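You operate a simulated robot arm through the tools that you are given. There is no shell and no other tool. Be economical: measure what you need, move in short steps, check, and stop when the job is done.

The job below is to be done with a simulated robot arm. You get a single attempt, and the scene is never put back.

## Task
Put things in order on the free end of the breakfast bar. At the end: the brown pocket book is on the green peas tin; the orange nut driver stands where the green oats carton stood; the green oats carton stands where the brown pocket book stood; the clear glass is on the small red box; whatever was shut is shut again. Leave all else as you found it, and nothing knocked over. Set down upright: glass.
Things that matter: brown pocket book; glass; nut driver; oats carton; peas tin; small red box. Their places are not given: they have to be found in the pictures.

The check looks at the end state, three seconds after you hand in, the way a careful person would. Anything else that was tipped, shoved, dropped, spilled or broken makes it a failure.

## Robot
A 6-joint arm with a two-finger parallel gripper, fixed in place. Base frame: the origin is at the foot of the arm, x ahead of it, y to its left, z up; the work surface is at about z = 0. Lengths are in cm, angles in rad, forces in N, time in s.
With the tool pointing down near the work surface it reaches from about 14 to 58 cm from the base axis. Its first joint turns from -1.152 to 1.152 rad. Payload 2.1 kg.
The TCP is the grasp point between the finger pads, 3 cm short of the fingertips. In the tool frame z runs along the fingers and y along their closing line. The gripper opens to 9.4 cm. The fingers are 2.8 cm wide and 1 cm thick; the gripper's body (5 by 9.6 cm) begins 5.5 cm behind the TCP.
Orientation is told as [roll, pitch, yaw] about the base's x, y, z axes, in that order, counted from this pose: with the fingers straight down and closing along the base's y, the tool's x points along the base's -x, its y along +y and its z along -z.

## Interface
- The arm moves only by the tool play_rows. Its argument "increments" is one flat list of numbers, 6 for each row, row after row: the shift along the tool's x, y, z in cm, then the turn, a rotation vector about the tool's x, y, z in rad. In form: [tx, ty, tz, ax, ay, az, tx, ty, tz, ax, ay, az, ...]. A call has 1 to 8 rows; each row is the pose to reach, as a shift and turn from the pose commanded when the call began, along the tool's axes at that moment. "fingers" is the finger opening in cm, from 0 to 9.4, set as the call begins (left out, the last holds). Rows are played at 5 a second. More than 5 cm and 0.15 rad between two rows, or a gripper value outside its range, and nothing of the call is played. Where a pose cannot be reached the arm comes as near as it can. A force on the tool above 40 N (or 10 N above the force at the start of the call, whichever is more), or a blocked arm, ends the call early, and 0.2 s more pass. Each finger travels about 7.2 cm/s and halts on what it meets, pressing with about 24 N; the grip force reading is that of the motor and also rises with nothing between the fingers. The clock runs only during rows and for 0.2 s after the last one: add rows that repeat a pose to give the fingers time. It gives the time, the measured TCP pose, the force on the tool (base axes), the opening and the grip force at its end, in the units of the frame above (readings bear some noise), with the torque about the TCP (base axes, N m) and any sound that the robot's microphone picked up.
- Cameras (640 x 400 px; columns grow to the right, rows downward): "scene" is fixed at [5.57, -36.76, 49.77]; the picture's right is [0.79, -0.61, 0.00], its down [-0.27, -0.35, -0.89] and it looks along [0.55, 0.71, -0.45] (base axes); focal length 336 px, centre (320, 200). "wrist" rides on the gripper at [7.6, 1.4, -10.2] in the tool frame; the picture's right is [-0.18, 0.98, 0.00], its down [-0.75, -0.14, -0.64] and it looks along [-0.63, -0.12, 0.77] (tool axes); focal length 243 px, centre (320, 200).
- camera(camera): a new picture of that camera. The clock stands still meanwhile.
- point_at(camera, pixels): there is no depth. For up to 12 entries [column, row, z] of the newest picture of that camera ("zoom" is the newest enlarged one), the place [x, y] in the base frame at which the ray of that pixel passes the height z, good to about 0.3 cm. The clock stands still meanwhile.
- inspect(camera, box): a new picture of the part [left, top, right, bottom] of that camera's present view, enlarged. The clock stands still meanwhile.
- sign_off(): hands the job in; it is judged then, once.

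Keep the steps short. Do not move on a guess: measure, check each grasp and each placing, and mend mistakes. In all there are 80 turns and 34 pictures (those below and enlarged ones count). Leave the gripper open and the arm clear of the work at the hand-in unless told otherwise, and finish with a single line.

The tools are called after "Request:" as name(argument=value, ...) on one line, values as JSON. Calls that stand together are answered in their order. play_rows: Moves the arm, as the interface text tells. Its arguments: {"type":"object","properties":{"increments":{"type":"array","items":{"type":"number"}},"fingers":{"type":"number"}},"required":["increments"]} The other tools are called the same way: camera (camera) takes a picture; point_at (camera, pixels) gives the place at which the rays of pixels pass given heights; inspect (camera, box) takes an enlarged picture of a part of a camera's view; sign_off () hands the job in.

At the start:

```text
t: 0.0
position: [27.9, 10.29, 37.29]
orientation: [0.0, -0.001, -0.003]
wrist_force: [-0.6, 1.1, 0.9]
moment: [0.01, -0.01, 0.0]
gripper_width: 9.41
finger_force: 0.0
```

scene: 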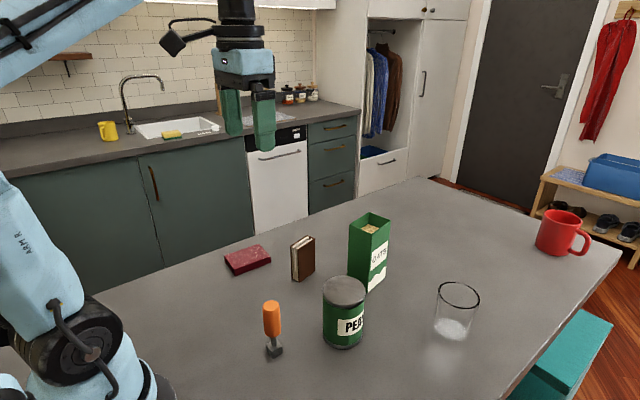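
wrist: 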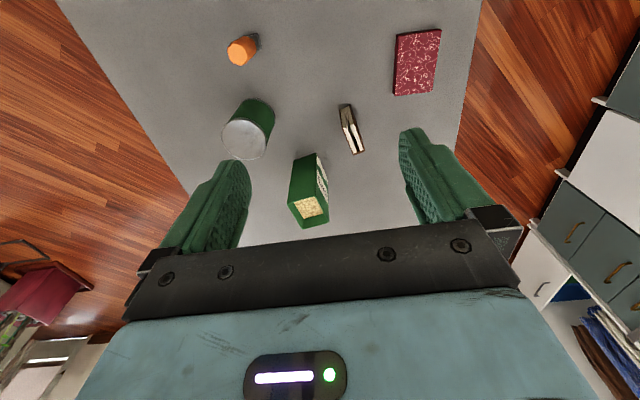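

I see the table with a red box, a brown book, the oats carton, the peas tin, the nut driver and the glass. I'll enlarge the area first so I can measure it.

Request:
inspect(camera="scene", box=[210, 200, 400, 370])

Request:
inspect(camera="scene", box=[390, 230, 520, 360])

Request:
inspect(camera="wrist", box=[200, 10, 460, 240])

```text
2.35 times, centred on (305, 285) of scene
```

zoom: 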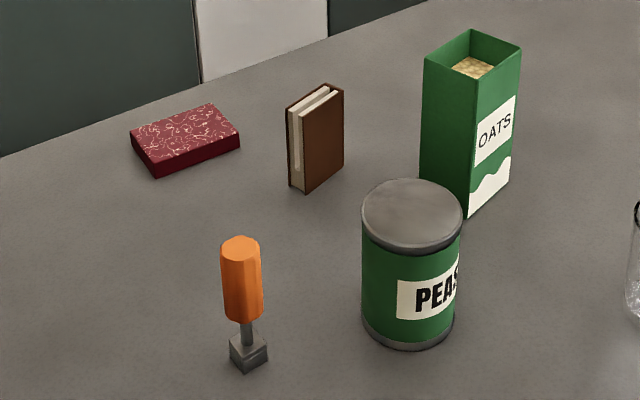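

```text
3.08 times, centred on (455, 295) of scene
```

zoom: 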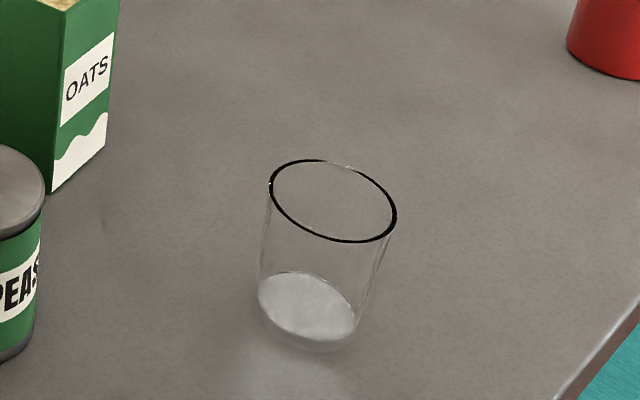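

```text
1.74 times, centred on (330, 125) of wrist
```

zoom: 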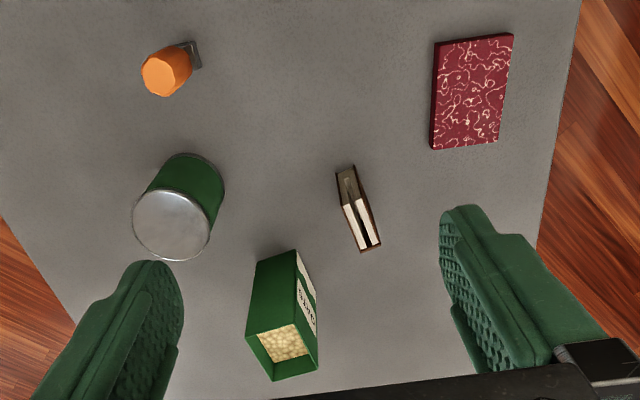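

Next I measure base points at z=0 and top points at trial heights, using scene pixels converted from the zooms.

Request:
point_at(camera="scene", pixels=[[292.3, 279, 0], [298.6, 281.6, 0], [314.8, 268.8, 0], [298.6, 248, 7], [298.6, 248, 8], [315.2, 239.5, 7], [307.1, 235.7, 7], [291, 245, 7], [367.9, 292.2, 0], [385.7, 276.5, 0], [347.9, 277.8, 0], [369.6, 234.9, 13]])

Request:
point_at(camera="scene", pixels=[[369.6, 234.9, 12], [349.2, 223.4, 13], [390.4, 220, 13], [369.6, 212.7, 13], [323.3, 333.9, 0], [361.9, 335.2, 0], [342.4, 347, 0], [322.4, 291, 9], [365.3, 291, 9], [343.5, 275.7, 9], [343.5, 306.2, 9], [343.5, 291, 9]])

Request:
point_at(camera="scene", pixels=[[266.8, 352, 0], [272.7, 357.7, 0], [282.5, 349.6, 0], [271, 302.5, 9], [271, 302.5, 10], [224.7, 258.2, 2], [232.8, 268.9, 2], [270.6, 255.3, 2], [258.3, 244.2, 2], [235.3, 274.8, 0], [270.6, 260.8, 0], [226, 263, 0]])

Request:
point_at(camera="scene", pixels=[[434.9, 332, 0], [467, 332, 0], [451, 318.4, 0], [451, 343.7, 0], [438.4, 292, 9], [480, 301, 9], [458, 282, 9], [464, 308.7, 9], [459.2, 295.4, 9], [459.2, 295.4, 10], [459.2, 295.4, 8], [563, 250, 0]])

Request:
point_at(camera="wrist", pixels=[[233.5, 47, 10], [243.5, 138, 9], [308, 206, 13], [309, 206, 12], [397, 34, 2], [441, 29, 2], [433, 92, 2], [394, 95, 2], [339, 104, 7], [347, 103, 7], [353, 153, 7], [363, 151, 7]])

```text
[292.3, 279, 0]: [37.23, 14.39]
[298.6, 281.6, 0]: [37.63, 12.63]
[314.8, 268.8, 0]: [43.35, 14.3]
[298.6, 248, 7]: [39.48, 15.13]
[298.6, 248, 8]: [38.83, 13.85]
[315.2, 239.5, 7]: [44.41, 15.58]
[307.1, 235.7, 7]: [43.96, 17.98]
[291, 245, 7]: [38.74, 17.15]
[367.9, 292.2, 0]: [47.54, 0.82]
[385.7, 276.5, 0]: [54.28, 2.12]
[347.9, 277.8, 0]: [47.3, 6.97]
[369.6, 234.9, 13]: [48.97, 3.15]
```

```text
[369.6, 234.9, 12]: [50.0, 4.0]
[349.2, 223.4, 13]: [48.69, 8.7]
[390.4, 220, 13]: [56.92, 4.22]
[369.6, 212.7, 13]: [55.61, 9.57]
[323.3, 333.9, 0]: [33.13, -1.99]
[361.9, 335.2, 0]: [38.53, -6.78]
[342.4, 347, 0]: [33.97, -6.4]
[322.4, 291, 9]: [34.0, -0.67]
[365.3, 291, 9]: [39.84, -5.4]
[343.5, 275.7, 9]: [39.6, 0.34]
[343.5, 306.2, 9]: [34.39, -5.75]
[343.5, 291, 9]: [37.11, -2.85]
```

```text
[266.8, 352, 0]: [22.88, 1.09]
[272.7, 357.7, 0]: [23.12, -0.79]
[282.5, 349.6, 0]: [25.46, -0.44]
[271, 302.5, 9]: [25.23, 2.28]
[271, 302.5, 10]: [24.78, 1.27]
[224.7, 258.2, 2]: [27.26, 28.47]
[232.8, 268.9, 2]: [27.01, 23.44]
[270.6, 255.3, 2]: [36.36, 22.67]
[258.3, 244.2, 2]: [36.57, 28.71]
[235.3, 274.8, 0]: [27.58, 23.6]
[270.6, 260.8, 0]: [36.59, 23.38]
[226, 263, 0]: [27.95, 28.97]
```

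```text
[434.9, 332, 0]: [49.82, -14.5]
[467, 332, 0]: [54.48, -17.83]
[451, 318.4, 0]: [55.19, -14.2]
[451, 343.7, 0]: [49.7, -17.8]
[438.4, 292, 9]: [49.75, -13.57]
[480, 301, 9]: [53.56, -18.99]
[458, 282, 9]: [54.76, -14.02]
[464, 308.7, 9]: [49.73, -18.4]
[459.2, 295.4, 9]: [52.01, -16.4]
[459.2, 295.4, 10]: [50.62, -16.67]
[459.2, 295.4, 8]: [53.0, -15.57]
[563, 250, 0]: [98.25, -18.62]
```

```text
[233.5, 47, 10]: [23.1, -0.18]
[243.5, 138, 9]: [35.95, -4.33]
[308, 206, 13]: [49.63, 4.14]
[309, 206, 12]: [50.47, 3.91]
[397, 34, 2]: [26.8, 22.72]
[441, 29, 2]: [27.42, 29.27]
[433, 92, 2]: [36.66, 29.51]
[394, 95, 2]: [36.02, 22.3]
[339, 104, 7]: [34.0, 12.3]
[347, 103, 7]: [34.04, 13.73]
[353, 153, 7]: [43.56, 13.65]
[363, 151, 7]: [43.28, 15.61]
```

Rough centres: book (40.3, 14.3), height about 8.5 and yaw about 0.28. Tin (36, -3.8), height about 10. Driver (24, 0.3), oats (51, 4.5) with height about 15, glass (52, -16.3), red box (31.8, 25.9). I move to hover above the book, clear of everything, for a closer wrist view.

Request:
play_rows(increments=[-2.5, 0.8, 3.4, 0, 0, -0.056, -5, 1.6, 6.8, 0, 0, -0.112, -7.4, 2.4, 10.2, 0, 0, -0.168, -9.9, 3.2, 13.6, 0, 0, -0.224, -12.4, 4, 17, 0, 0, -0.28, -12.4, 4, 17, 0, 0, -0.28], fingers=6)

Request:
camera(camera="wrist")

```text
t: 1.4
position: [40.3, 14.39, 19.91]
orientation: [0.0, 0.0, 0.28]
wrist_force: [-1.1, -0.3, 0.2]
moment: [0.0, -0.03, 0.02]
gripper_width: 5.98
finger_force: 0.0
```

```text
28 pictures are left
```

wrist: 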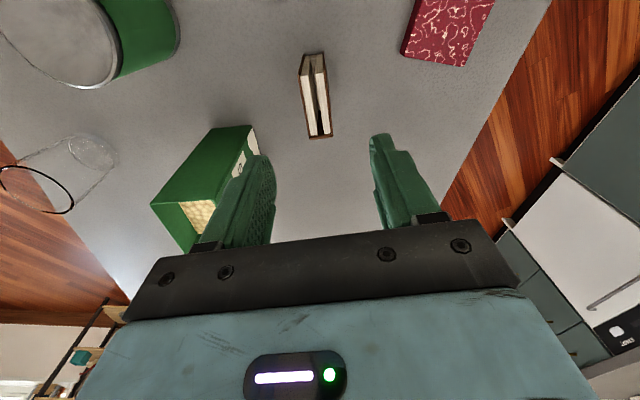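

The book's top far edge is near (308,138)–(332,136) and its near base is at (303,56)–(324,54). I enlarge the view and measure.

Request:
inspect(camera="wrist", box=[270, 40, 370, 150])

```text
3.64 times, centred on (320, 95) of wrist
```

zoom: 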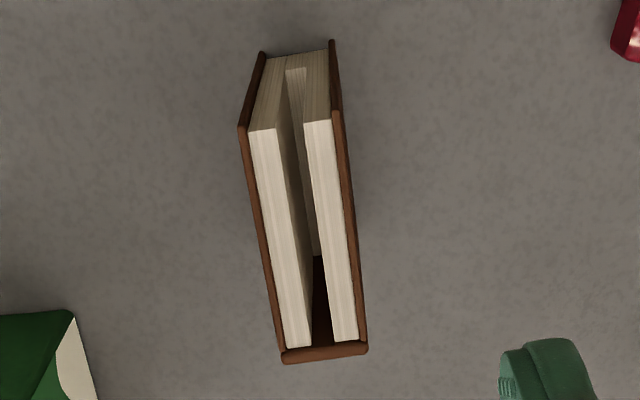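

Request:
point_at(camera="zoom", pixels=[[263, 53, 0], [331, 41, 0], [239, 128, 8], [337, 112, 8], [283, 360, 8], [367, 350, 8], [239, 128, 9], [337, 112, 9], [283, 360, 9], [367, 350, 9]])

```text
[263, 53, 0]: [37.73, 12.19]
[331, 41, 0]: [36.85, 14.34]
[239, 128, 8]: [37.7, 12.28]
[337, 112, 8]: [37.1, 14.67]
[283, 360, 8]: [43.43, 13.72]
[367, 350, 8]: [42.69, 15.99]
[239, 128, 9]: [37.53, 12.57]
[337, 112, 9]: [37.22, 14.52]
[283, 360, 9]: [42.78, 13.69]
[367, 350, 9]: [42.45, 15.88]
```

The book is about 2.3 × 5.9 cm and 8.3 cm tall, centred at (40.25, 14.1) with yaw about 0.26. I go down to TCP z=6 with 6 cm of opening.

Request:
play_rows(increments=[0.13, -0.27, 4, 0, 0, 0.02, 0.13, -0.27, 8, 0, 0, 0.02, 0.13, -0.27, 11, 0, 0, 0.02, 0.13, -0.27, 13.9, 0, 0, 0.02, 0.13, -0.27, 13.9, 0, 0, 0.02])

Request:
inspect(camera="wrist", box=[200, 60, 460, 240])

```text
t: 2.6
position: [40.33, 14.01, 6.09]
orientation: [0.001, 0.001, 0.259]
wrist_force: [-0.1, 0.8, -0.1]
moment: [0.03, -0.02, 0.0]
gripper_width: 6.01
finger_force: 0.1
```

```text
2.22 times, centred on (330, 150) of wrist
```

zoom: 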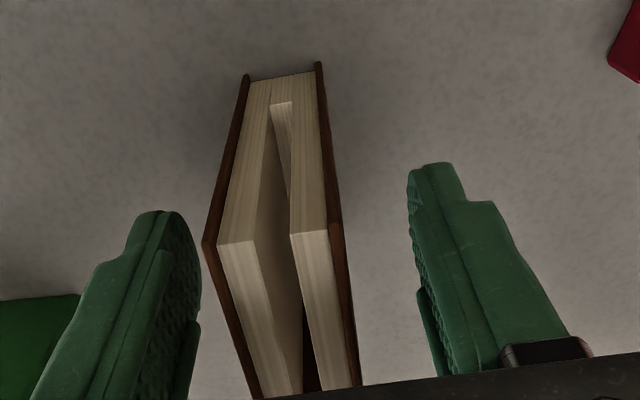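

Let me check the centring using the book's near top corners, left (203,246) and right (342,225) in the zoom, and the base corners (245,77) and (320,64).

Request:
point_at(camera="zoom", pixels=[[203, 246, 8.3], [342, 225, 8.3], [245, 77, 0], [320, 64, 0], [203, 246, 8.3], [342, 225, 8.3], [245, 77, 0], [320, 64, 0]])

```text
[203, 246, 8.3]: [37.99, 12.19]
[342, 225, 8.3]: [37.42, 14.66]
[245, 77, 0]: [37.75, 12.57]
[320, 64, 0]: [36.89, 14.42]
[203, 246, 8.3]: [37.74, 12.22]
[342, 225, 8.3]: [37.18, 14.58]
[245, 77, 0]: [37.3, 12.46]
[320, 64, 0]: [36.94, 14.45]
```

The near-edge midpoint (37.4, 13.45) lies within 0.2 cm of the finger mid-plane. I close and hold.

Request:
play_rows(increments=[0, 0, 0, 0, 0, 0, 0, 0, 0, 0, 0, 0, 0, 0, 0, 0, 0, 0, 0, 0, 0, 0, 0, 0], fingers=1)

```text
t: 3.6
position: [40.38, 14.11, 6.17]
orientation: [-0.001, -0.001, 0.259]
wrist_force: [0.1, 0.2, 0.7]
moment: [-0.02, -0.02, 0.0]
gripper_width: 2.66
finger_force: 23.9
```

The grip is firm at 2.66 cm. I lift 14 cm and look at the scene, which also shows the tin better.

Request:
play_rows(increments=[0, 0, -2, 0, 0, 0, 0, 0, -5, 0, 0, 0, 0, 0, -9, 0, 0, 0, 0, 0, -13, 0, 0, 0, 0, 0, -15, 0, 0, 0, 0, 0, -15, 0, 0, 0])

Request:
camera(camera="scene")

```text
t: 5.0
position: [40.42, 13.87, 21.64]
orientation: [0.001, 0.001, 0.258]
wrist_force: [0.0, 0.1, -1.0]
moment: [0.02, 0.03, 0.01]
gripper_width: 2.7
finger_force: 23.9
```

```text
25 pictures are left
```

scene: 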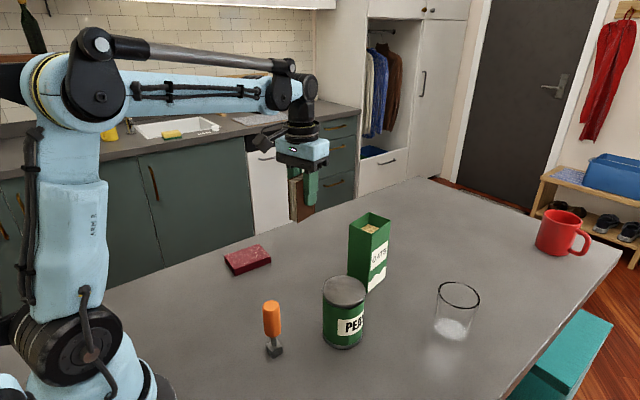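

The book is held straight, and the oats carton and the others haven't moved. I stop short of the tin, at about (36, 5), and view it with the wrist camera.

Request:
play_rows(increments=[2.2, -2.5, 0, 0, 0, 0, 4.4, -5, 0, 0, 0, 0, 6.56, -7.56, 0, 0, 0, 0, 6.56, -7.56, 0, 0, 0, 0])

Request:
camera(camera="wrist")

```text
t: 6.0
position: [36.03, 5.02, 21.47]
orientation: [-0.001, 0.0, 0.26]
wrist_force: [0.1, 0.1, -0.5]
moment: [0.01, 0.0, 0.01]
gripper_width: 2.69
finger_force: 24.5
```

```text
24 pictures are left
```

wrist: 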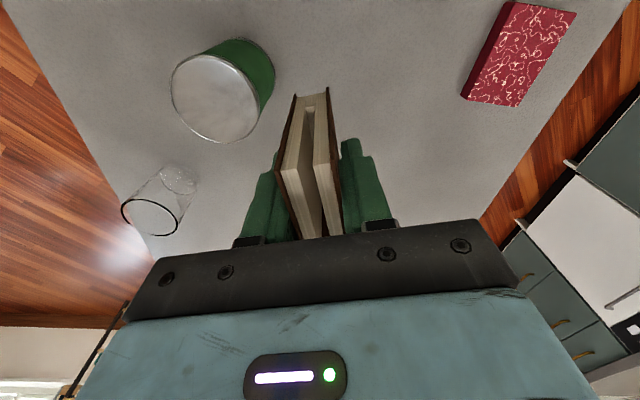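

Tin rim: the ellipse is centred near (215,98), left (170,86), right (257,108), top (200,54), bottom (228,142). I measure these together with the red box corners.

Request:
point_at(camera="wrist", pixels=[[215, 98, 10], [170, 86, 10], [257, 108, 10], [200, 54, 10], [228, 142, 10], [215, 98, 10], [464, 95, 1.7], [517, 107, 1.7], [576, 13, 1.7], [519, 2, 1.7], [461, 93, 0], [275, 85, 0]])

Request:
point_at(camera="scene", pixels=[[343.5, 291, 10], [322.4, 291, 10], [365.3, 291, 10], [343.5, 275.7, 10], [343.5, 306.2, 10], [343.5, 291, 10]])

```text
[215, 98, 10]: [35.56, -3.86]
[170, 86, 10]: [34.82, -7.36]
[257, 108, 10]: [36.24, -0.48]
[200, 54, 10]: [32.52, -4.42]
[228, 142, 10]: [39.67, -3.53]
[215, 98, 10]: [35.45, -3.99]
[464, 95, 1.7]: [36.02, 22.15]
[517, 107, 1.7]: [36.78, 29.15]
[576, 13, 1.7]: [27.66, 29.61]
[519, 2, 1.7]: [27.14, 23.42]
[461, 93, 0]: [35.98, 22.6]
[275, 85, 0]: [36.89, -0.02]
```

```text
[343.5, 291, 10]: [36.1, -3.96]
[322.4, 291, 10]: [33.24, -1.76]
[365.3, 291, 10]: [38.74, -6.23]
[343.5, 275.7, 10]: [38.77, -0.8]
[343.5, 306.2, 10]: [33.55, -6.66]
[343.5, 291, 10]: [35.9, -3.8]
```

Tin centre is about (35.9, -3.9), height about 10. I move above it at the same height and then lower to z≈17.5.

Request:
play_rows(increments=[0.8, -2.9, 0, 0, 0, 0, 1.6, -5.8, 0, 0, 0, 0, 2.38, -8.57, 0, 0, 0, 0, 2.38, -8.57, 1.8, 0, 0, 0, 2.38, -8.57, 3.6, 0, 0, 0, 2.38, -8.57, 3.6, 0, 0, 0])

Request:
inspect(camera="scene", box=[280, 200, 410, 360])

```text
t: 7.4
position: [35.73, -3.84, 17.73]
orientation: [0.001, 0.0, 0.259]
wrist_force: [0.1, -0.1, -0.6]
moment: [-0.01, 0.0, 0.02]
gripper_width: 2.67
finger_force: 24.1
```

```text
2.50 times, centred on (345, 280) of scene
```

zoom: 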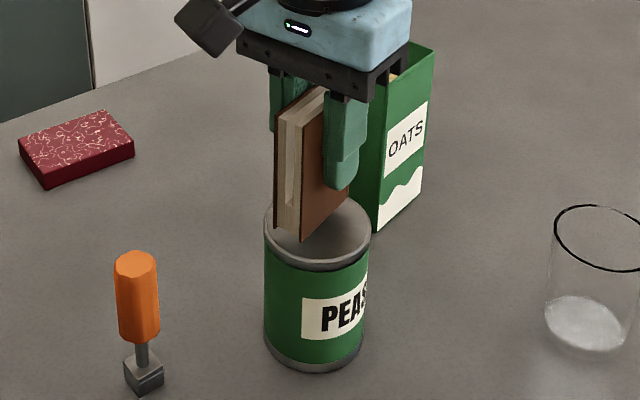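

The book is over the lid and clear by roughly 1.5 cm. I lower slowly until I feel contact.

Request:
play_rows(increments=[0, 0, 0.4, 0, 0, 0, 0, 0, 0.8, 0, 0, 0, 0, 0, 1.0, 0, 0, 0, 0, 0, 1.1, 0, 0, 0, 0, 0, 1.1, 0, 0, 0])

```text
t: 8.6
position: [35.74, -3.97, 16.77]
orientation: [0.001, 0.001, 0.26]
wrist_force: [-0.8, 1.4, -1.0]
moment: [0.01, 0.02, -0.03]
gripper_width: 2.66
finger_force: 24.0
```

Nothing has touched yet at z≈16.4 commanded. I go on in steps of 0.1 to 0.2 cm.

Request:
play_rows(increments=[0, 0, 0.15, 0, 0, 0, 0, 0, 0.3, 0, 0, 0, 0, 0, 0.3, 0, 0, 0])

```text
t: 9.4
position: [35.83, -3.76, 16.36]
orientation: [-0.001, 0.001, 0.257]
wrist_force: [-2.4, -2.5, 21.6]
moment: [-0.08, 0.01, -0.04]
gripper_width: 2.68
finger_force: 23.6
```

There's contact at 21 N. I ease up 0.1 cm and enlarge to check.

Request:
play_rows(increments=[0, 0, -0.08, 0, 0, 0, 0, 0, -0.08, 0, 0, 0])

Request:
inspect(camera="scene", box=[300, 210, 390, 310])

```text
t: 10.0
position: [35.83, -3.77, 16.53]
orientation: [-0.001, 0.001, 0.26]
wrist_force: [0.5, 0.1, -1.7]
moment: [-0.01, -0.04, 0.0]
gripper_width: 2.67
finger_force: 23.8
```

```text
4.00 times, centred on (345, 260) of scene
```

zoom: 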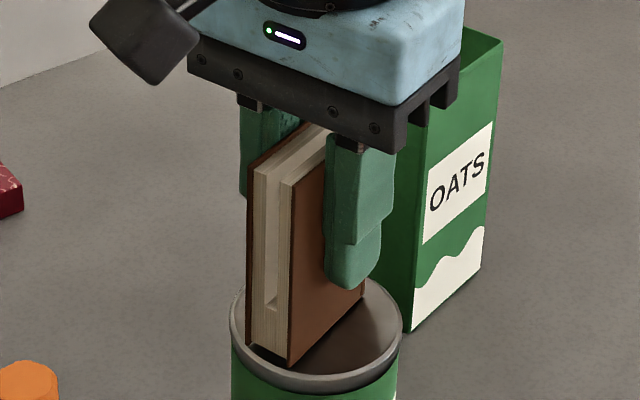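

The book sits about 0.4 cm to the left on the lid. I raise 0.5, shift by (+0.3, -0.3) and lower again.

Request:
play_rows(increments=[0, 0, -0.6, 0, 0, 0, -0.21, -0.37, -0.6, 0, 0, 0, -0.21, -0.37, -0.3, 0, 0, 0, -0.21, -0.37, -0.1, 0, 0, 0, -0.21, -0.37, 0.0, 0, 0, 0, -0.21, -0.37, 0.0, 0, 0, 0])

Request:
play_rows(increments=[0, 0, 0.08, 0, 0, 0, 0, 0, 0.14, 0, 0, 0, 0, 0, 0.14, 0, 0, 0])

Request:
inspect(camera="scene", box=[300, 220, 390, 320])

```text
t: 11.4
position: [36.05, -4.16, 16.47]
orientation: [0.001, 0.0, 0.259]
wrist_force: [-0.5, -0.3, 0.3]
moment: [-0.01, -0.01, 0.0]
gripper_width: 2.69
finger_force: 23.6
```

```text
t: 12.2
position: [36.15, -4.18, 16.52]
orientation: [-0.001, -0.001, 0.259]
wrist_force: [0.7, 1.5, 13.1]
moment: [0.14, -0.34, -0.01]
gripper_width: 2.7
finger_force: 24.2
```

```text
4.00 times, centred on (345, 270) of scene
```

zoom: 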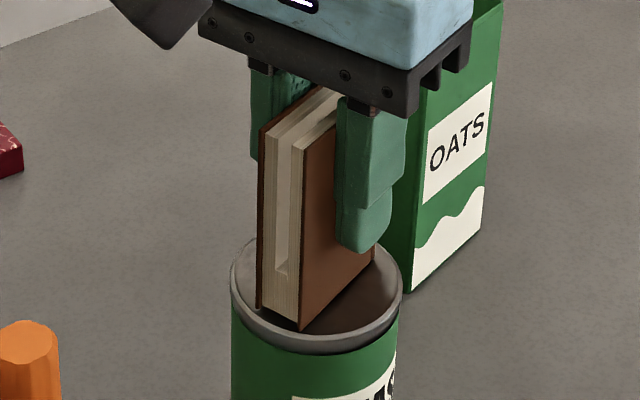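

The moment shows contact only on the spine edge, about 2.6 cm ahead of the TCP, so it's probably touching the raised rim. I lift, shift back by 0.25 in x, and touch down again.

Request:
play_rows(increments=[0, 0, -0.5, 0, 0, 0, 0.25, 0.02, -0.5, 0, 0, 0, 0.25, 0.02, -0.25, 0, 0, 0, 0.25, 0.02, -0.1, 0, 0, 0, 0.25, 0.02, 0.0, 0, 0, 0, 0.25, 0.02, 0.0, 0, 0, 0])

```text
t: 13.6
position: [35.93, -4.21, 16.4]
orientation: [0.002, 0.001, 0.258]
wrist_force: [0.6, -1.5, 21.2]
moment: [-0.09, -0.06, -0.02]
gripper_width: 2.7
finger_force: 24.1
```

Contact is now flat, with 21 N and almost no moment. I ease up 0.06 and open the fingers a little.

Request:
play_rows(increments=[0, 0, -0.06, 0, 0, 0, 0, 0, -0.06, 0, 0, 0])

Request:
play_rows(increments=[0, 0, 0, 0, 0, 0, 0, 0, 0, 0, 0, 0, 0, 0, 0, 0, 0, 0], fingers=4.5)

Request:
inspect(camera="scene", box=[300, 220, 390, 320])

```text
t: 14.2
position: [35.8, -4.27, 16.31]
orientation: [0.0, -0.001, 0.259]
wrist_force: [-0.5, -2.1, 11.9]
moment: [-0.06, 0.02, -0.01]
gripper_width: 2.65
finger_force: 23.8
```

```text
t: 15.0
position: [35.86, -4.25, 16.3]
orientation: [0.0, 0.001, 0.257]
wrist_force: [-0.2, 0.2, -0.4]
moment: [0.01, 0.0, -0.02]
gripper_width: 4.5
finger_force: 0.1
```

```text
4.00 times, centred on (345, 270) of scene
```

zoom: 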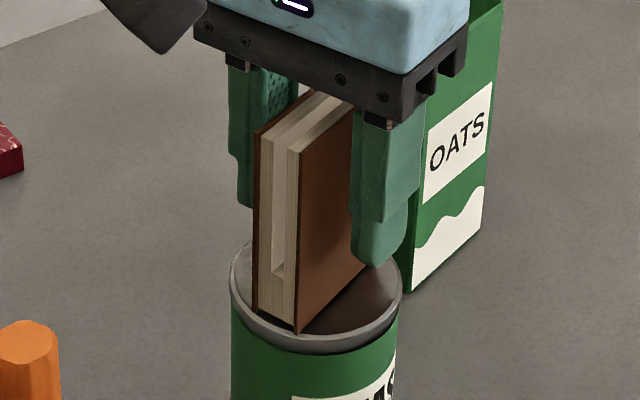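

The book stands straight on the tin. I retreat straight up 12 cm, then move above the oats carton and open the fingers to 8.5.

Request:
play_rows(increments=[0, 0, -2, 0, 0, 0, 0, 0, -4.5, 0, 0, 0, 0, 0, -9, 0, 0, 0, 0, 0, -12, 0, 0, 0, -4.2, 1.2, -12, 0, 0, 0.02, -8.4, 2.4, -12, 0, 0, 0.05, -12.6, 3.6, -12, 0, 0, 0.08, -16.8, 4.74, -12, 0, 0, 0.1])

Request:
play_rows(increments=[0, 0, 0, 0, 0, 0, 0, 0, 0, 0, 0, 0], fingers=8.5)

Request:
camera(camera="wrist")

```text
t: 16.8
position: [50.81, 4.81, 28.57]
orientation: [0.001, 0.0, 0.156]
wrist_force: [0.3, -0.1, 0.5]
moment: [0.02, 0.05, 0.02]
gripper_width: 4.51
finger_force: 0.0
```

```text
t: 17.4
position: [50.87, 4.93, 28.43]
orientation: [0.002, 0.0, 0.158]
wrist_force: [0.7, 0.6, 0.1]
moment: [0.02, -0.03, -0.01]
gripper_width: 8.52
finger_force: 0.0
```

```text
19 pictures are left
```

wrist: 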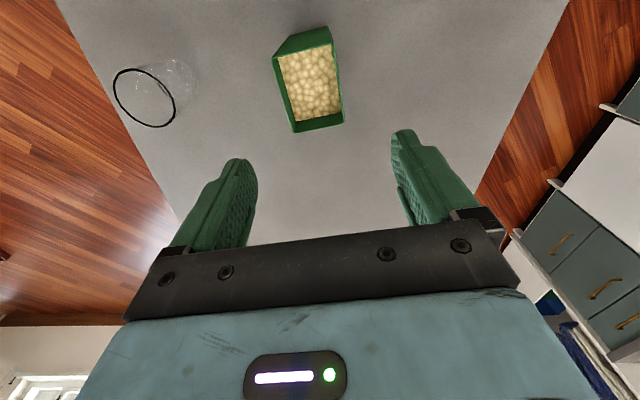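

Oats top corners are (273,57), (333,42), (344,122), (294,132) and the base near corners are (289,36), (328,26). I measure these along with the glass rim.

Request:
point_at(camera="wrist", pixels=[[273, 57, 14.5], [333, 42, 14.5], [344, 122, 14.5], [294, 132, 14.5], [273, 57, 15.5], [333, 42, 15.5], [344, 122, 15.5], [294, 132, 15.5], [289, 36, 0], [328, 26, 0], [144, 97, 9], [309, 88, 15]])

Request:
point_at(camera="scene", pixels=[[349.2, 223.4, 14.5], [369.6, 234.9, 14.5], [390.4, 220, 14.5], [369.6, 212.7, 14.5], [349.2, 223.4, 15.5], [369.6, 234.9, 15.5], [390.4, 220, 15.5], [369.6, 212.7, 15.5], [367.9, 292.2, 0], [385.7, 276.5, 0]])

```text
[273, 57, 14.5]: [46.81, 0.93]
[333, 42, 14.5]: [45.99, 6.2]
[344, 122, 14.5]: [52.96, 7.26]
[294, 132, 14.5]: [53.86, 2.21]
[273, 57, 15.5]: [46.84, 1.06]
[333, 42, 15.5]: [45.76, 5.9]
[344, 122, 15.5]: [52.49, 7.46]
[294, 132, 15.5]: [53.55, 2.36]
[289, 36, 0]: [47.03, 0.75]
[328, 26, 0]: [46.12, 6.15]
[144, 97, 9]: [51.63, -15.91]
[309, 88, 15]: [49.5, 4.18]
```

```text
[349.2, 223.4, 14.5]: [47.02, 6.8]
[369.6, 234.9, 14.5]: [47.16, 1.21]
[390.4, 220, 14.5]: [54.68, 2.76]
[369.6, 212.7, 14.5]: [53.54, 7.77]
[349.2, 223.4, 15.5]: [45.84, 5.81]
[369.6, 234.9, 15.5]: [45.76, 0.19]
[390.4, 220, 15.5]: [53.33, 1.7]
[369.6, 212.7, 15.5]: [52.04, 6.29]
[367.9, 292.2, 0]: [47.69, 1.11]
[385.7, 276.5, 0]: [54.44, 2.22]
```

The oats carton is about 7 × 5.3 cm and 14.6 cm tall, centred at (50.25, 4.25) with yaw 0.16. I correct sideways and go down to z≈10.5.

Request:
play_rows(increments=[0.69, -0.5, 0, 0, 0, 0, 0.69, -0.5, 4, 0, 0, 0, 0.69, -0.5, 8, 0, 0, 0, 0.69, -0.5, 12, 0, 0, 0, 0.69, -0.5, 15, 0, 0, 0, 0.69, -0.5, 17.8, 0, 0, 0, 0.69, -0.5, 17.8, 0, 0, 0])

Request:
camera(camera="wrist")

```text
t: 19.0
position: [50.21, 4.12, 10.61]
orientation: [-0.001, 0.001, 0.159]
wrist_force: [0.4, -1.1, 0.0]
moment: [-0.01, 0.02, 0.01]
gripper_width: 8.49
finger_force: 0.0
```

```text
18 pictures are left
```

wrist: 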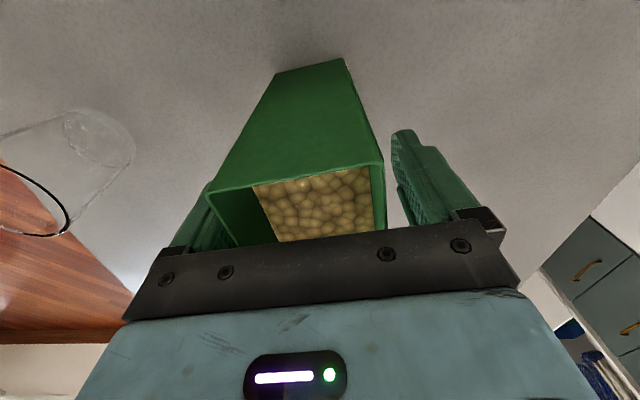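

The carton is between the fingers. I check the centring with its near top corners (208,193), (382,164) and base corners (277,73), (345,59).

Request:
point_at(camera="wrist", pixels=[[208, 193, 14.6], [382, 164, 14.6], [277, 73, 0], [345, 59, 0], [208, 193, 14.6], [382, 164, 14.6], [277, 73, 0], [345, 59, 0]])

```text
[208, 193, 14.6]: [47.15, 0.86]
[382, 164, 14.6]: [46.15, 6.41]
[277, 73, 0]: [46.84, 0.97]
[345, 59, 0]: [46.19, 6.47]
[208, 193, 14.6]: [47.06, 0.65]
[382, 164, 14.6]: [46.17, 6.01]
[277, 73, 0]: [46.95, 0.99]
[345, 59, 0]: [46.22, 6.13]
```

The centre (50.05, 4.12) matches the TCP. I close.

Request:
play_rows(increments=[0, 0, 0, 0, 0, 0, 0, 0, 0, 0, 0, 0, 0, 0, 0, 0, 0, 0, 0, 0, 0, 0, 0, 0], fingers=4.5)

```text
t: 20.0
position: [50.21, 4.04, 10.7]
orientation: [0.002, 0.0, 0.159]
wrist_force: [0.0, -0.3, 1.4]
moment: [-0.03, -0.02, 0.0]
gripper_width: 5.99
finger_force: 23.6
```

Gripped at 6.0 cm. I lift gently by 4 cm and read the load.

Request:
play_rows(increments=[0, 0, -0.3, 0, 0, 0, 0, 0, -1, 0, 0, 0, 0, 0, -2, 0, 0, 0, 0, 0, -3, 0, 0, 0, 0, 0, -3.8, 0, 0, 0, 0, 0, -4, 0, 0, 0, 0, 0, -4, 0, 0, 0])

Request:
camera(camera="scene")

```text
t: 21.6
position: [50.3, 4.14, 14.59]
orientation: [0.0, 0.0, 0.159]
wrist_force: [-0.3, 0.0, -1.7]
moment: [0.03, -0.03, 0.02]
gripper_width: 5.96
finger_force: 23.8
```

```text
17 pictures are left
```

scene: 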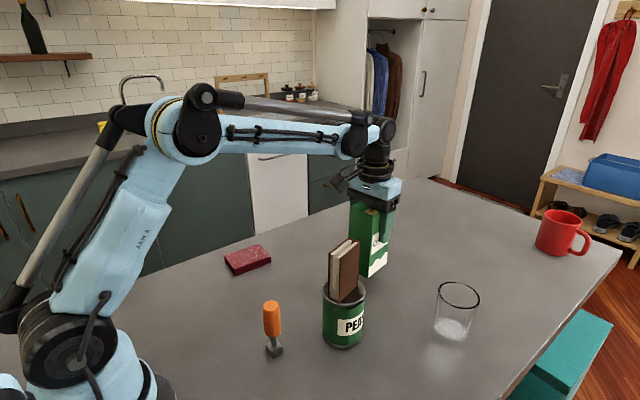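

The carton is held upright and the book stands well on the tin. I carry the carton to the book's old place (40.25, 14.1) at this height.

Request:
play_rows(increments=[0.8, 1.1, 0, 0, 0, 0, 2.3, 3.2, 0, 0, 0, 0, 4.1, 5.7, 0, 0, 0, 0, 6, 8.3, 0, 0, 0, 0, 7.4, 10.3, 0, 0, 0, 0, 8.1, 11.2, 0, 0, 0, 0, 8.24, 11.42, 0, 0, 0, 0, 8.24, 11.42, 0, 0, 0, 0])

Request:
play_rows(increments=[0, 0, 1, 0, 0, 0, 0, 0, 2, 0, 0, 0, 0, 0, 2.9, 0, 0, 0, 0, 0, 3.5, 0, 0, 0, 0, 0, 3.8, 0, 0, 0, 0, 0, 3.8, 0, 0, 0])

```text
t: 23.4
position: [40.37, 13.9, 14.46]
orientation: [-0.001, -0.001, 0.159]
wrist_force: [-0.6, -0.3, -1.9]
moment: [0.0, -0.02, 0.01]
gripper_width: 5.94
finger_force: 23.8
```

```text
t: 24.8
position: [40.39, 14.03, 10.75]
orientation: [0.0, 0.002, 0.159]
wrist_force: [-0.9, -0.3, -2.4]
moment: [-0.05, 0.01, 0.0]
gripper_width: 5.97
finger_force: 24.2
```

It's 0.2 cm above the table. I lower to contact.

Request:
play_rows(increments=[0, 0, 0.1, 0, 0, 0, 0, 0, 0.2, 0, 0, 0, 0, 0, 0.25, 0, 0, 0, 0, 0, 0.25, 0, 0, 0])

```text
t: 25.8
position: [40.39, 13.88, 10.59]
orientation: [0.001, -0.002, 0.159]
wrist_force: [0.8, 4.7, 18.7]
moment: [0.11, 0.01, 0.06]
gripper_width: 5.97
finger_force: 24.4
```

Contact at 18.7 N and nearly flat. I ease up a little and open to 8.5.

Request:
play_rows(increments=[0, 0, -0.07, 0, 0, 0, 0, 0, -0.07, 0, 0, 0])

Request:
play_rows(increments=[0, 0, 0, 0, 0, 0, 0, 0, 0, 0, 0, 0, 0, 0, 0, 0, 0, 0], fingers=8.5)

Request:
play_rows(increments=[0, 0, -3, 0, 0, 0, 0, 0, -7, 0, 0, 0, 0, 0, -11, 0, 0, 0, 0, 0, -14, 0, 0, 0, 0, 0, -14, 0, 0, 0])

Request:
camera(camera="scene")

```text
t: 26.4
position: [40.33, 14.0, 10.51]
orientation: [0.001, -0.002, 0.157]
wrist_force: [1.8, 2.1, 10.3]
moment: [0.1, -0.05, 0.0]
gripper_width: 5.96
finger_force: 24.0
```

```text
t: 27.2
position: [40.3, 14.07, 10.57]
orientation: [0.0, -0.001, 0.157]
wrist_force: [0.4, -0.3, 0.2]
moment: [0.0, 0.03, 0.0]
gripper_width: 8.51
finger_force: 0.0
```

```text
t: 28.4
position: [40.52, 13.88, 24.6]
orientation: [0.001, 0.0, 0.158]
wrist_force: [-0.8, 0.6, 0.6]
moment: [0.02, -0.01, -0.02]
gripper_width: 8.51
finger_force: 0.1
```

```text
16 pictures are left
```

scene: 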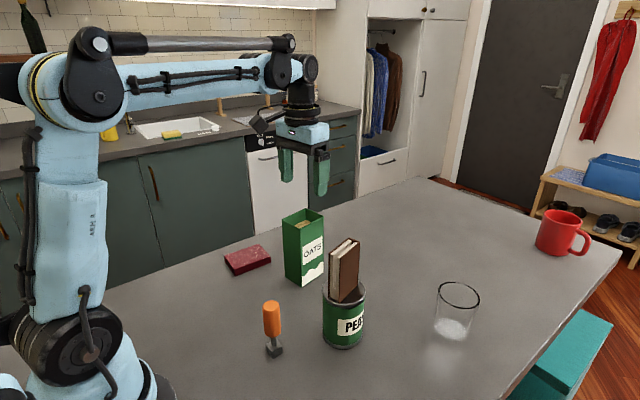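

The carton stands in the book's old place. Next is the nut driver at about (24, 0.3), so I fly over it at z≈21.

Request:
play_rows(increments=[3.67, -2.19, 0, 0, 0, 0, 7.34, -4.37, 0, 0, 0, 0, 11.01, -6.56, 0, 0, 0, 0, 14.68, -8.74, 0, 0, 0, 0.03, 18.35, -10.93, 0, 0, 0, 0.03, 18.35, -10.93, 3.5, 0, 0, 0.03, 18.35, -10.93, 3.5, 0, 0, 0.03], fingers=7)

Request:
camera(camera="wrist")

```text
t: 30.0
position: [23.85, 0.27, 21.07]
orientation: [-0.001, 0.001, 0.129]
wrist_force: [0.2, 0.4, -0.2]
moment: [-0.01, -0.02, -0.01]
gripper_width: 7.02
finger_force: 0.2
```

```text
15 pictures are left
```

wrist: 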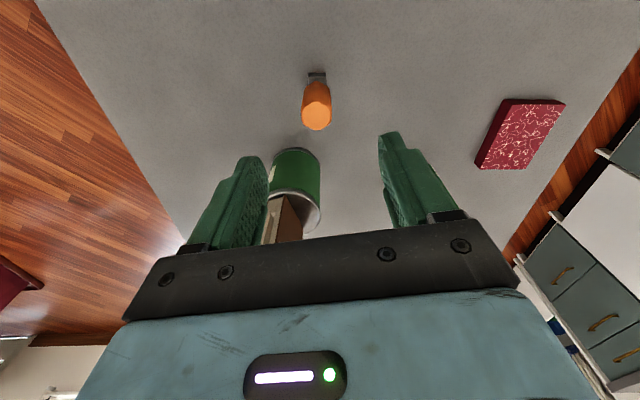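

The handle's top disc is centred near (316,119) and the foot's near edge is at (308,74)–(326,72).

Request:
inspect(camera="wrist", box=[280, 60, 350, 140])

```text
5.00 times, centred on (315, 100) of wrist
```

zoom: 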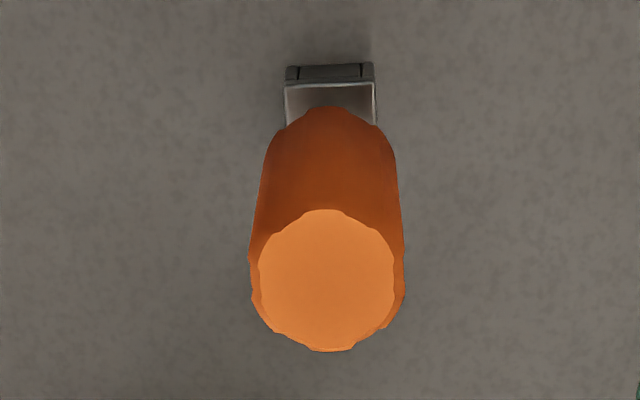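

Request:
point_at(camera="zoom", pixels=[[326, 280, 10], [326, 280, 11], [326, 280, 12], [250, 270, 10.5], [404, 270, 10.5], [287, 68, 0], [373, 63, 0], [286, 86, 1.5], [374, 83, 1.5], [326, 280, 11], [287, 68, 0], [373, 63, 0]])

Request:
point_at(camera="scene", pixels=[[271, 302.5, 10], [271, 302.5, 11], [271, 302.5, 12], [266.8, 352, 0], [272.7, 357.7, 0], [282.5, 349.6, 0]])

```text
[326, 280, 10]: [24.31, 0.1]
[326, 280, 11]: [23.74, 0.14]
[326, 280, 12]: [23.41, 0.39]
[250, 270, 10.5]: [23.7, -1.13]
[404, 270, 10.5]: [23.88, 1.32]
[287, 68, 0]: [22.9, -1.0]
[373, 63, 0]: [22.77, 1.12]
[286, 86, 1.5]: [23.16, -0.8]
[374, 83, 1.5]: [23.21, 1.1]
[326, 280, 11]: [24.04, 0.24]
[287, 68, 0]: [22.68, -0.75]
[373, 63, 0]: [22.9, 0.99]
```

```text
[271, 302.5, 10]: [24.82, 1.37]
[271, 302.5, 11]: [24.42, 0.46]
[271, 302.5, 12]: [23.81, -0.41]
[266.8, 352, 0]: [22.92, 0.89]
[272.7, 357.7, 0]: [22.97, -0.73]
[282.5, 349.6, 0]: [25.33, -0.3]
```

The driver is centred at (24.0, 0.15), about 11 cm tall with a 2.6 cm handle. I go down to z≈7.5.

Request:
play_rows(increments=[-0.1, -0.1, 3.5, 0, 0, 0, -0.1, -0.1, 7, 0, 0, 0, -0.1, -0.1, 10.5, 0, 0, 0, -0.1, -0.1, 13.5, 0, 0, 0, -0.1, -0.1, 13.5, 0, 0, 0])

Request:
inspect(camera="wrist", box=[200, 50, 460, 240])

```text
t: 31.2
position: [23.99, 0.23, 7.64]
orientation: [0.0, -0.001, 0.129]
wrist_force: [0.2, 0.2, 0.5]
moment: [-0.01, -0.02, -0.02]
gripper_width: 6.98
finger_force: 0.0
```

```text
2.11 times, centred on (330, 145) of wrist
```

zoom: 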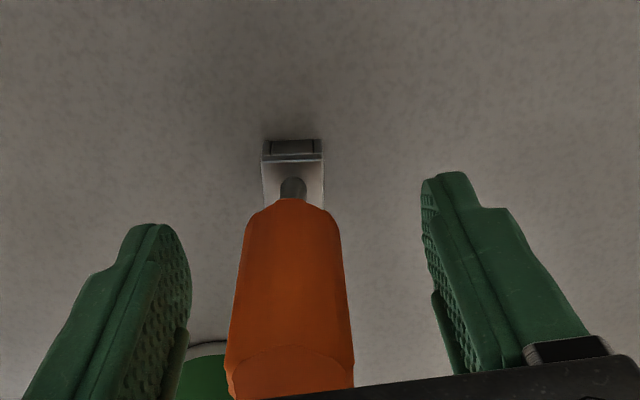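

The handle is about 0.2 cm left of centre. I shift by ty=-0.2 and close.

Request:
play_rows(increments=[0, -0.2, 0, 0, 0, 0, 0, -0.2, 0, 0, 0, 0])

Request:
play_rows(increments=[0, 0, 0, 0, 0, 0, 0, 0, 0, 0, 0, 0, 0, 0, 0, 0, 0, 0, 0, 0, 0, 0, 0, 0], fingers=1.5)

Request:
play_rows(increments=[0, 0, -1, 0, 0, 0, 0, 0, -4, 0, 0, 0, 0, 0, -8, 0, 0, 0, 0, 0, -12, 0, 0, 0, 0, 0, -15, 0, 0, 0, 0, 0, -15, 0, 0, 0])

Request:
camera(camera="scene")

```text
t: 31.8
position: [23.92, 0.01, 7.61]
orientation: [-0.001, -0.001, 0.13]
wrist_force: [-0.7, -1.1, -0.4]
moment: [-0.02, 0.03, -0.01]
gripper_width: 7.01
finger_force: 0.1
```

```text
t: 32.8
position: [24.03, -0.08, 7.64]
orientation: [0.001, 0.001, 0.129]
wrist_force: [0.0, 0.6, -0.2]
moment: [0.0, -0.01, 0.01]
gripper_width: 2.68
finger_force: 24.3
```

```text
t: 34.2
position: [24.16, 0.09, 22.49]
orientation: [0.0, 0.001, 0.128]
wrist_force: [0.3, 0.2, -0.8]
moment: [-0.01, 0.01, 0.0]
gripper_width: 2.69
finger_force: 23.9
```

```text
12 pictures are left
```

scene: 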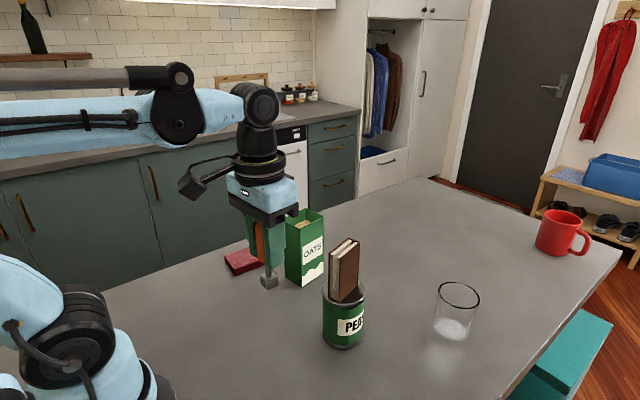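

The driver hangs straight. I carry it to the oats carton's old place (50.15, 4.15) at z 22.5, clear of the book's top.

Request:
play_rows(increments=[-2.5, 0.07, 0, 0, 0, 0, -6.8, 0.18, 0, 0, 0, 0, -11.5, 0.3, 0, 0, 0, 0, -16.2, 0.43, 0, 0, 0, 0, -20.9, 0.55, 0, 0, 0, 0, -24.6, 0.65, 0, 0, 0, 0, -26.42, 0.7, 0, 0, 0, 0, -26.42, 0.7, 0, 0, 0, 0])

Request:
play_rows(increments=[0, 0, 3, 0, 0, 0, 0, 0, 7, 0, 0, 0, 0, 0, 11, 0, 0, 0, 0, 0, 13.5, 0, 0, 0, 0, 0, 14.5, 0, 0, 0, 0, 0, 14.8, 0, 0, 0, 0, 0, 14.8, 0, 0, 0])

```text
t: 36.0
position: [50.34, 4.22, 22.73]
orientation: [0.002, -0.001, 0.129]
wrist_force: [-0.6, 0.3, -0.7]
moment: [-0.02, 0.02, -0.01]
gripper_width: 2.68
finger_force: 24.0
```

```text
t: 37.6
position: [50.21, 4.12, 7.71]
orientation: [0.001, 0.0, 0.128]
wrist_force: [0.6, 0.0, 0.0]
moment: [-0.03, 0.01, -0.04]
gripper_width: 2.66
finger_force: 23.7
```

I'm right above the spot. I lower to contact.

Request:
play_rows(increments=[0, 0, 0.1, 0, 0, 0, 0, 0, 0.2, 0, 0, 0, 0, 0, 0.25, 0, 0, 0, 0, 0, 0.25, 0, 0, 0])

```text
t: 38.6
position: [50.18, 4.11, 7.68]
orientation: [0.0, -0.001, 0.128]
wrist_force: [-2.5, -0.2, 29.1]
moment: [-0.22, -0.03, 0.04]
gripper_width: 2.67
finger_force: 24.0
```

There's contact at 29 N, a bit to one edge. I ease up and look closely before releasing.

Request:
play_rows(increments=[0, 0, -0.13, 0, 0, 0, 0, 0, -0.13, 0, 0, 0])

Request:
inspect(camera="scene", box=[345, 200, 425, 310])

```text
t: 39.2
position: [50.2, 4.31, 7.55]
orientation: [0.001, -0.001, 0.129]
wrist_force: [-2.0, 0.7, 2.6]
moment: [0.05, 0.02, 0.05]
gripper_width: 2.73
finger_force: 24.5
```

```text
3.64 times, centred on (385, 255) of scene
```

zoom: 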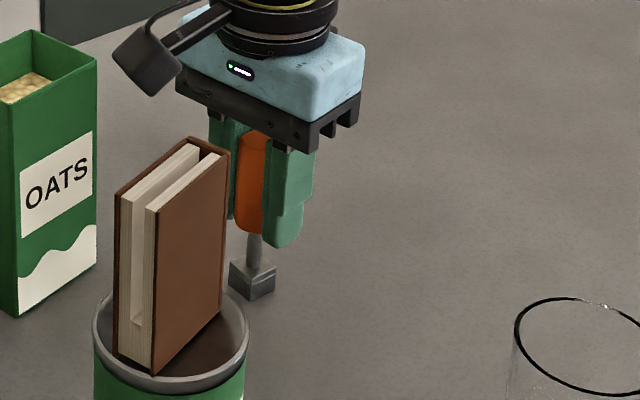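

It stands straight on its foot with about 2.6 N left. I release and watch.

Request:
play_rows(increments=[0, 0, 0, 0, 0, 0, 0, 0, 0, 0, 0, 0, 0, 0, 0, 0, 0, 0, 0, 0, 0, 0, 0, 0], fingers=6.5)

Request:
play_rows(increments=[0, 0, -3, 0, 0, 0, 0, 0, -7, 0, 0, 0, 0, 0, -11, 0, 0, 0, 0, 0, -15, 0, 0, 0, 0, 0, -15, 0, 0, 0])

Request:
camera(camera="wrist")

```text
t: 40.2
position: [50.23, 4.1, 7.66]
orientation: [0.0, -0.001, 0.127]
wrist_force: [0.0, 0.4, -0.2]
moment: [0.02, 0.02, -0.02]
gripper_width: 6.5
finger_force: 0.0
```

```text
t: 41.4
position: [50.11, 3.93, 22.81]
orientation: [0.0, 0.0, 0.131]
wrist_force: [0.3, -0.7, 1.3]
moment: [0.01, 0.02, -0.01]
gripper_width: 6.48
finger_force: 0.0
```

```text
10 pictures are left
```

wrist: 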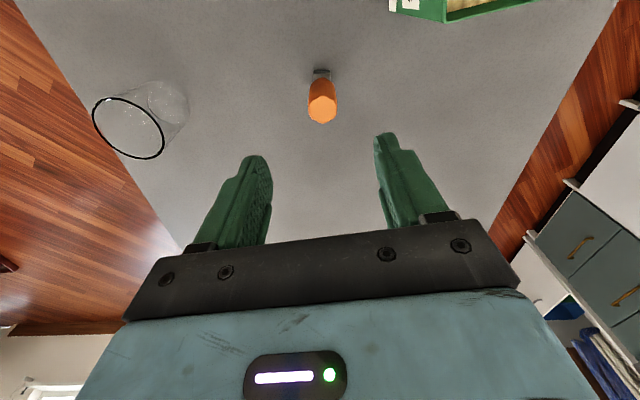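

The driver stands upright. Now the glass: I move at this height to above about (51.9, -16.2) and open fully.

Request:
play_rows(increments=[0.18, -4, 0, 0, 0, 0, 0.35, -8.2, 0, 0, 0, 0, 0.53, -12.4, 0, 0, 0, 0, 0.7, -16.5, 0, 0, 0, 0, 0.88, -20.36, 0, 0, 0, 0, 0.88, -20.36, 0, 0, 0, 0], fingers=9.4)

Request:
camera(camera="wrist")

```text
t: 42.8
position: [51.92, -16.27, 22.96]
orientation: [0.001, 0.001, 0.129]
wrist_force: [0.2, -0.5, -0.9]
moment: [0.01, 0.02, -0.01]
gripper_width: 9.37
finger_force: 0.1
```

```text
9 pictures are left
```

wrist: 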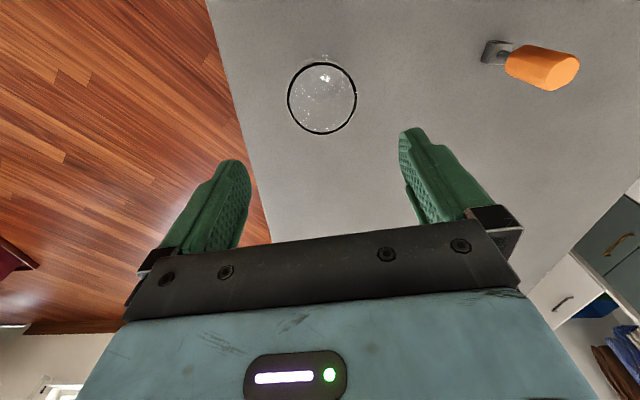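

The rim ellipse spans columns 287–357 and rows 62–134. I measure it at several heights.

Request:
point_at(camera="wrist", pixels=[[322, 98, 8], [322, 98, 9], [322, 98, 10], [288, 96, 9], [356, 98, 9], [319, 63, 9], [325, 133, 9], [322, 98, 9]])

Request:
point_at(camera="scene", pixels=[[459, 295, 8], [459, 295, 9], [459, 295, 10], [451, 330, 0], [451, 331, 0], [451, 332, 0]])

```text
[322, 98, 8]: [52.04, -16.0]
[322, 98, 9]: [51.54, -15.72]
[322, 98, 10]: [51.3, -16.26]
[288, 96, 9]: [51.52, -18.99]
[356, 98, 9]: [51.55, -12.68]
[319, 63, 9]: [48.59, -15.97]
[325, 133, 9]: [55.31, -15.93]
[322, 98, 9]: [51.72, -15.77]
```

```text
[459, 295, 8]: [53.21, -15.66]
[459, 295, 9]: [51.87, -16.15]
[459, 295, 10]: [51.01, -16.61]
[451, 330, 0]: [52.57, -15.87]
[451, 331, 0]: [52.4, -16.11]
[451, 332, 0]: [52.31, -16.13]
```

The glass is centred at (51.9, -15.95), about 6.5 cm across the rim and 9 cm tall. I nudge +0.2 in y and go down to z≈5.3.

Request:
play_rows(increments=[0, 0.22, 3, 0, 0, 0, 0, 0.22, 7, 0, 0, 0, 0, 0.22, 11, 0, 0, 0, 0, 0.22, 14.5, 0, 0, 0, 0, 0.22, 17.3, 0, 0, 0, 0, 0.22, 17.3, 0, 0, 0])

Request:
camera(camera="wrist")

```text
t: 44.2
position: [51.97, -15.83, 5.4]
orientation: [-0.001, 0.0, 0.13]
wrist_force: [0.0, 0.6, -0.1]
moment: [0.01, 0.01, 0.0]
gripper_width: 9.45
finger_force: 0.0
```

```text
8 pictures are left
```

wrist: 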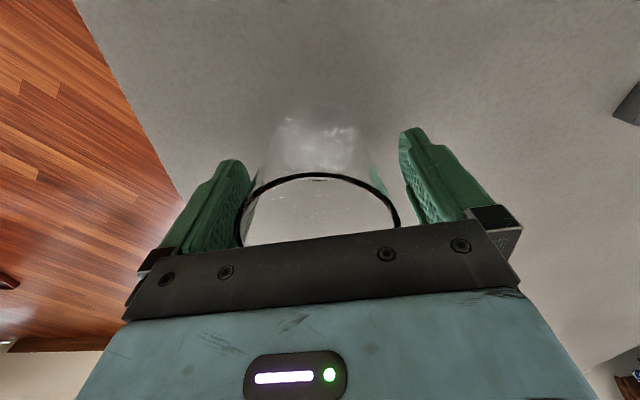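

The rim spans columns 236–401, centred between the fingers. I close on it.

Request:
play_rows(increments=[0, 0, 0, 0, 0, 0, 0, 0, 0, 0, 0, 0, 0, 0, 0, 0, 0, 0, 0, 0, 0, 0, 0, 0], fingers=5.2)

Request:
play_rows(increments=[0, 0, -0.3, 0, 0, 0, 0, 0, -1, 0, 0, 0, 0, 0, -2, 0, 0, 0, 0, 0, -3, 0, 0, 0, 0, 0, -3.5, 0, 0, 0, 0, 0, -3.5, 0, 0, 0])

```text
t: 45.2
position: [52.11, -15.94, 5.41]
orientation: [-0.001, 0.0, 0.13]
wrist_force: [0.4, -0.1, 0.3]
moment: [0.01, -0.01, 0.0]
gripper_width: 6.98
finger_force: 24.4
```

```text
t: 46.6
position: [51.93, -15.97, 8.9]
orientation: [0.0, -0.001, 0.128]
wrist_force: [0.5, 0.5, -1.9]
moment: [0.02, -0.02, 0.02]
gripper_width: 6.94
finger_force: 23.9
```

The glass is held. I lift further so it clears everything (bottom at about 21 cm).

Request:
play_rows(increments=[0, 0, -0.7, 0, 0, 0, 0, 0, -2.5, 0, 0, 0, 0, 0, -5.5, 0, 0, 0, 0, 0, -9, 0, 0, 0, 0, 0, -12.5, 0, 0, 0, 0, 0, -15.5, 0, 0, 0, 0, 0, -17, 0, 0, 0, 0, 0, -17.5, 0, 0, 0])

Request:
play_rows(increments=[0.25, 0.8, 0, 0, 0, 0, 0.9, 2.7, 0, 0, 0, 0, 1.9, 5.8, 0, 0, 0, 0, 3.1, 9.4, 0, 0, 0, 0, 4.3, 13.1, 0, 0, 0, 0, 5.5, 16.7, 0, 0, 0, 0, 6.4, 19.6, 0, 0, 0, 0, 6.8, 20.8, 0, 0, 0, 0])

Request:
play_rows(increments=[0.3, 0.9, 0, 0, 0, 0, 1.1, 3.3, 0, 0, 0, 0, 2.2, 6.8, 0, 0, 0, 0, 3.5, 10.7, 0, 0, 0, 0, 4.8, 14.7, 0, 0, 0, 0, 6.1, 18.6, 0, 0, 0, 0, 7.2, 22, 0, 0, 0, 0, 7.68, 23.35, 0, 0, 0, 0])

Request:
camera(camera="wrist")

```text
t: 48.4
position: [50.95, -15.92, 25.65]
orientation: [-0.001, 0.0, 0.13]
wrist_force: [-0.1, -0.4, -1.0]
moment: [0.02, -0.03, 0.03]
gripper_width: 6.94
finger_force: 23.9
out of reach, approached as far as the arm can: row 7, 8
```

```text
t: 50.2
position: [41.38, 4.12, 25.74]
orientation: [-0.001, 0.0, 0.128]
wrist_force: [0.6, -0.1, -1.5]
moment: [0.0, -0.01, -0.01]
gripper_width: 6.95
finger_force: 23.9
```

```text
t: 52.0
position: [31.06, 26.29, 25.49]
orientation: [0.0, 0.001, 0.129]
wrist_force: [-0.3, -1.0, -2.0]
moment: [0.01, -0.04, 0.0]
gripper_width: 6.95
finger_force: 23.6
```

```text
7 pictures are left
```

wrist: 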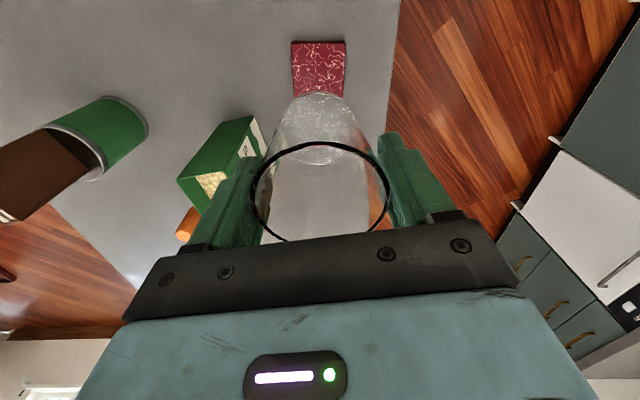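

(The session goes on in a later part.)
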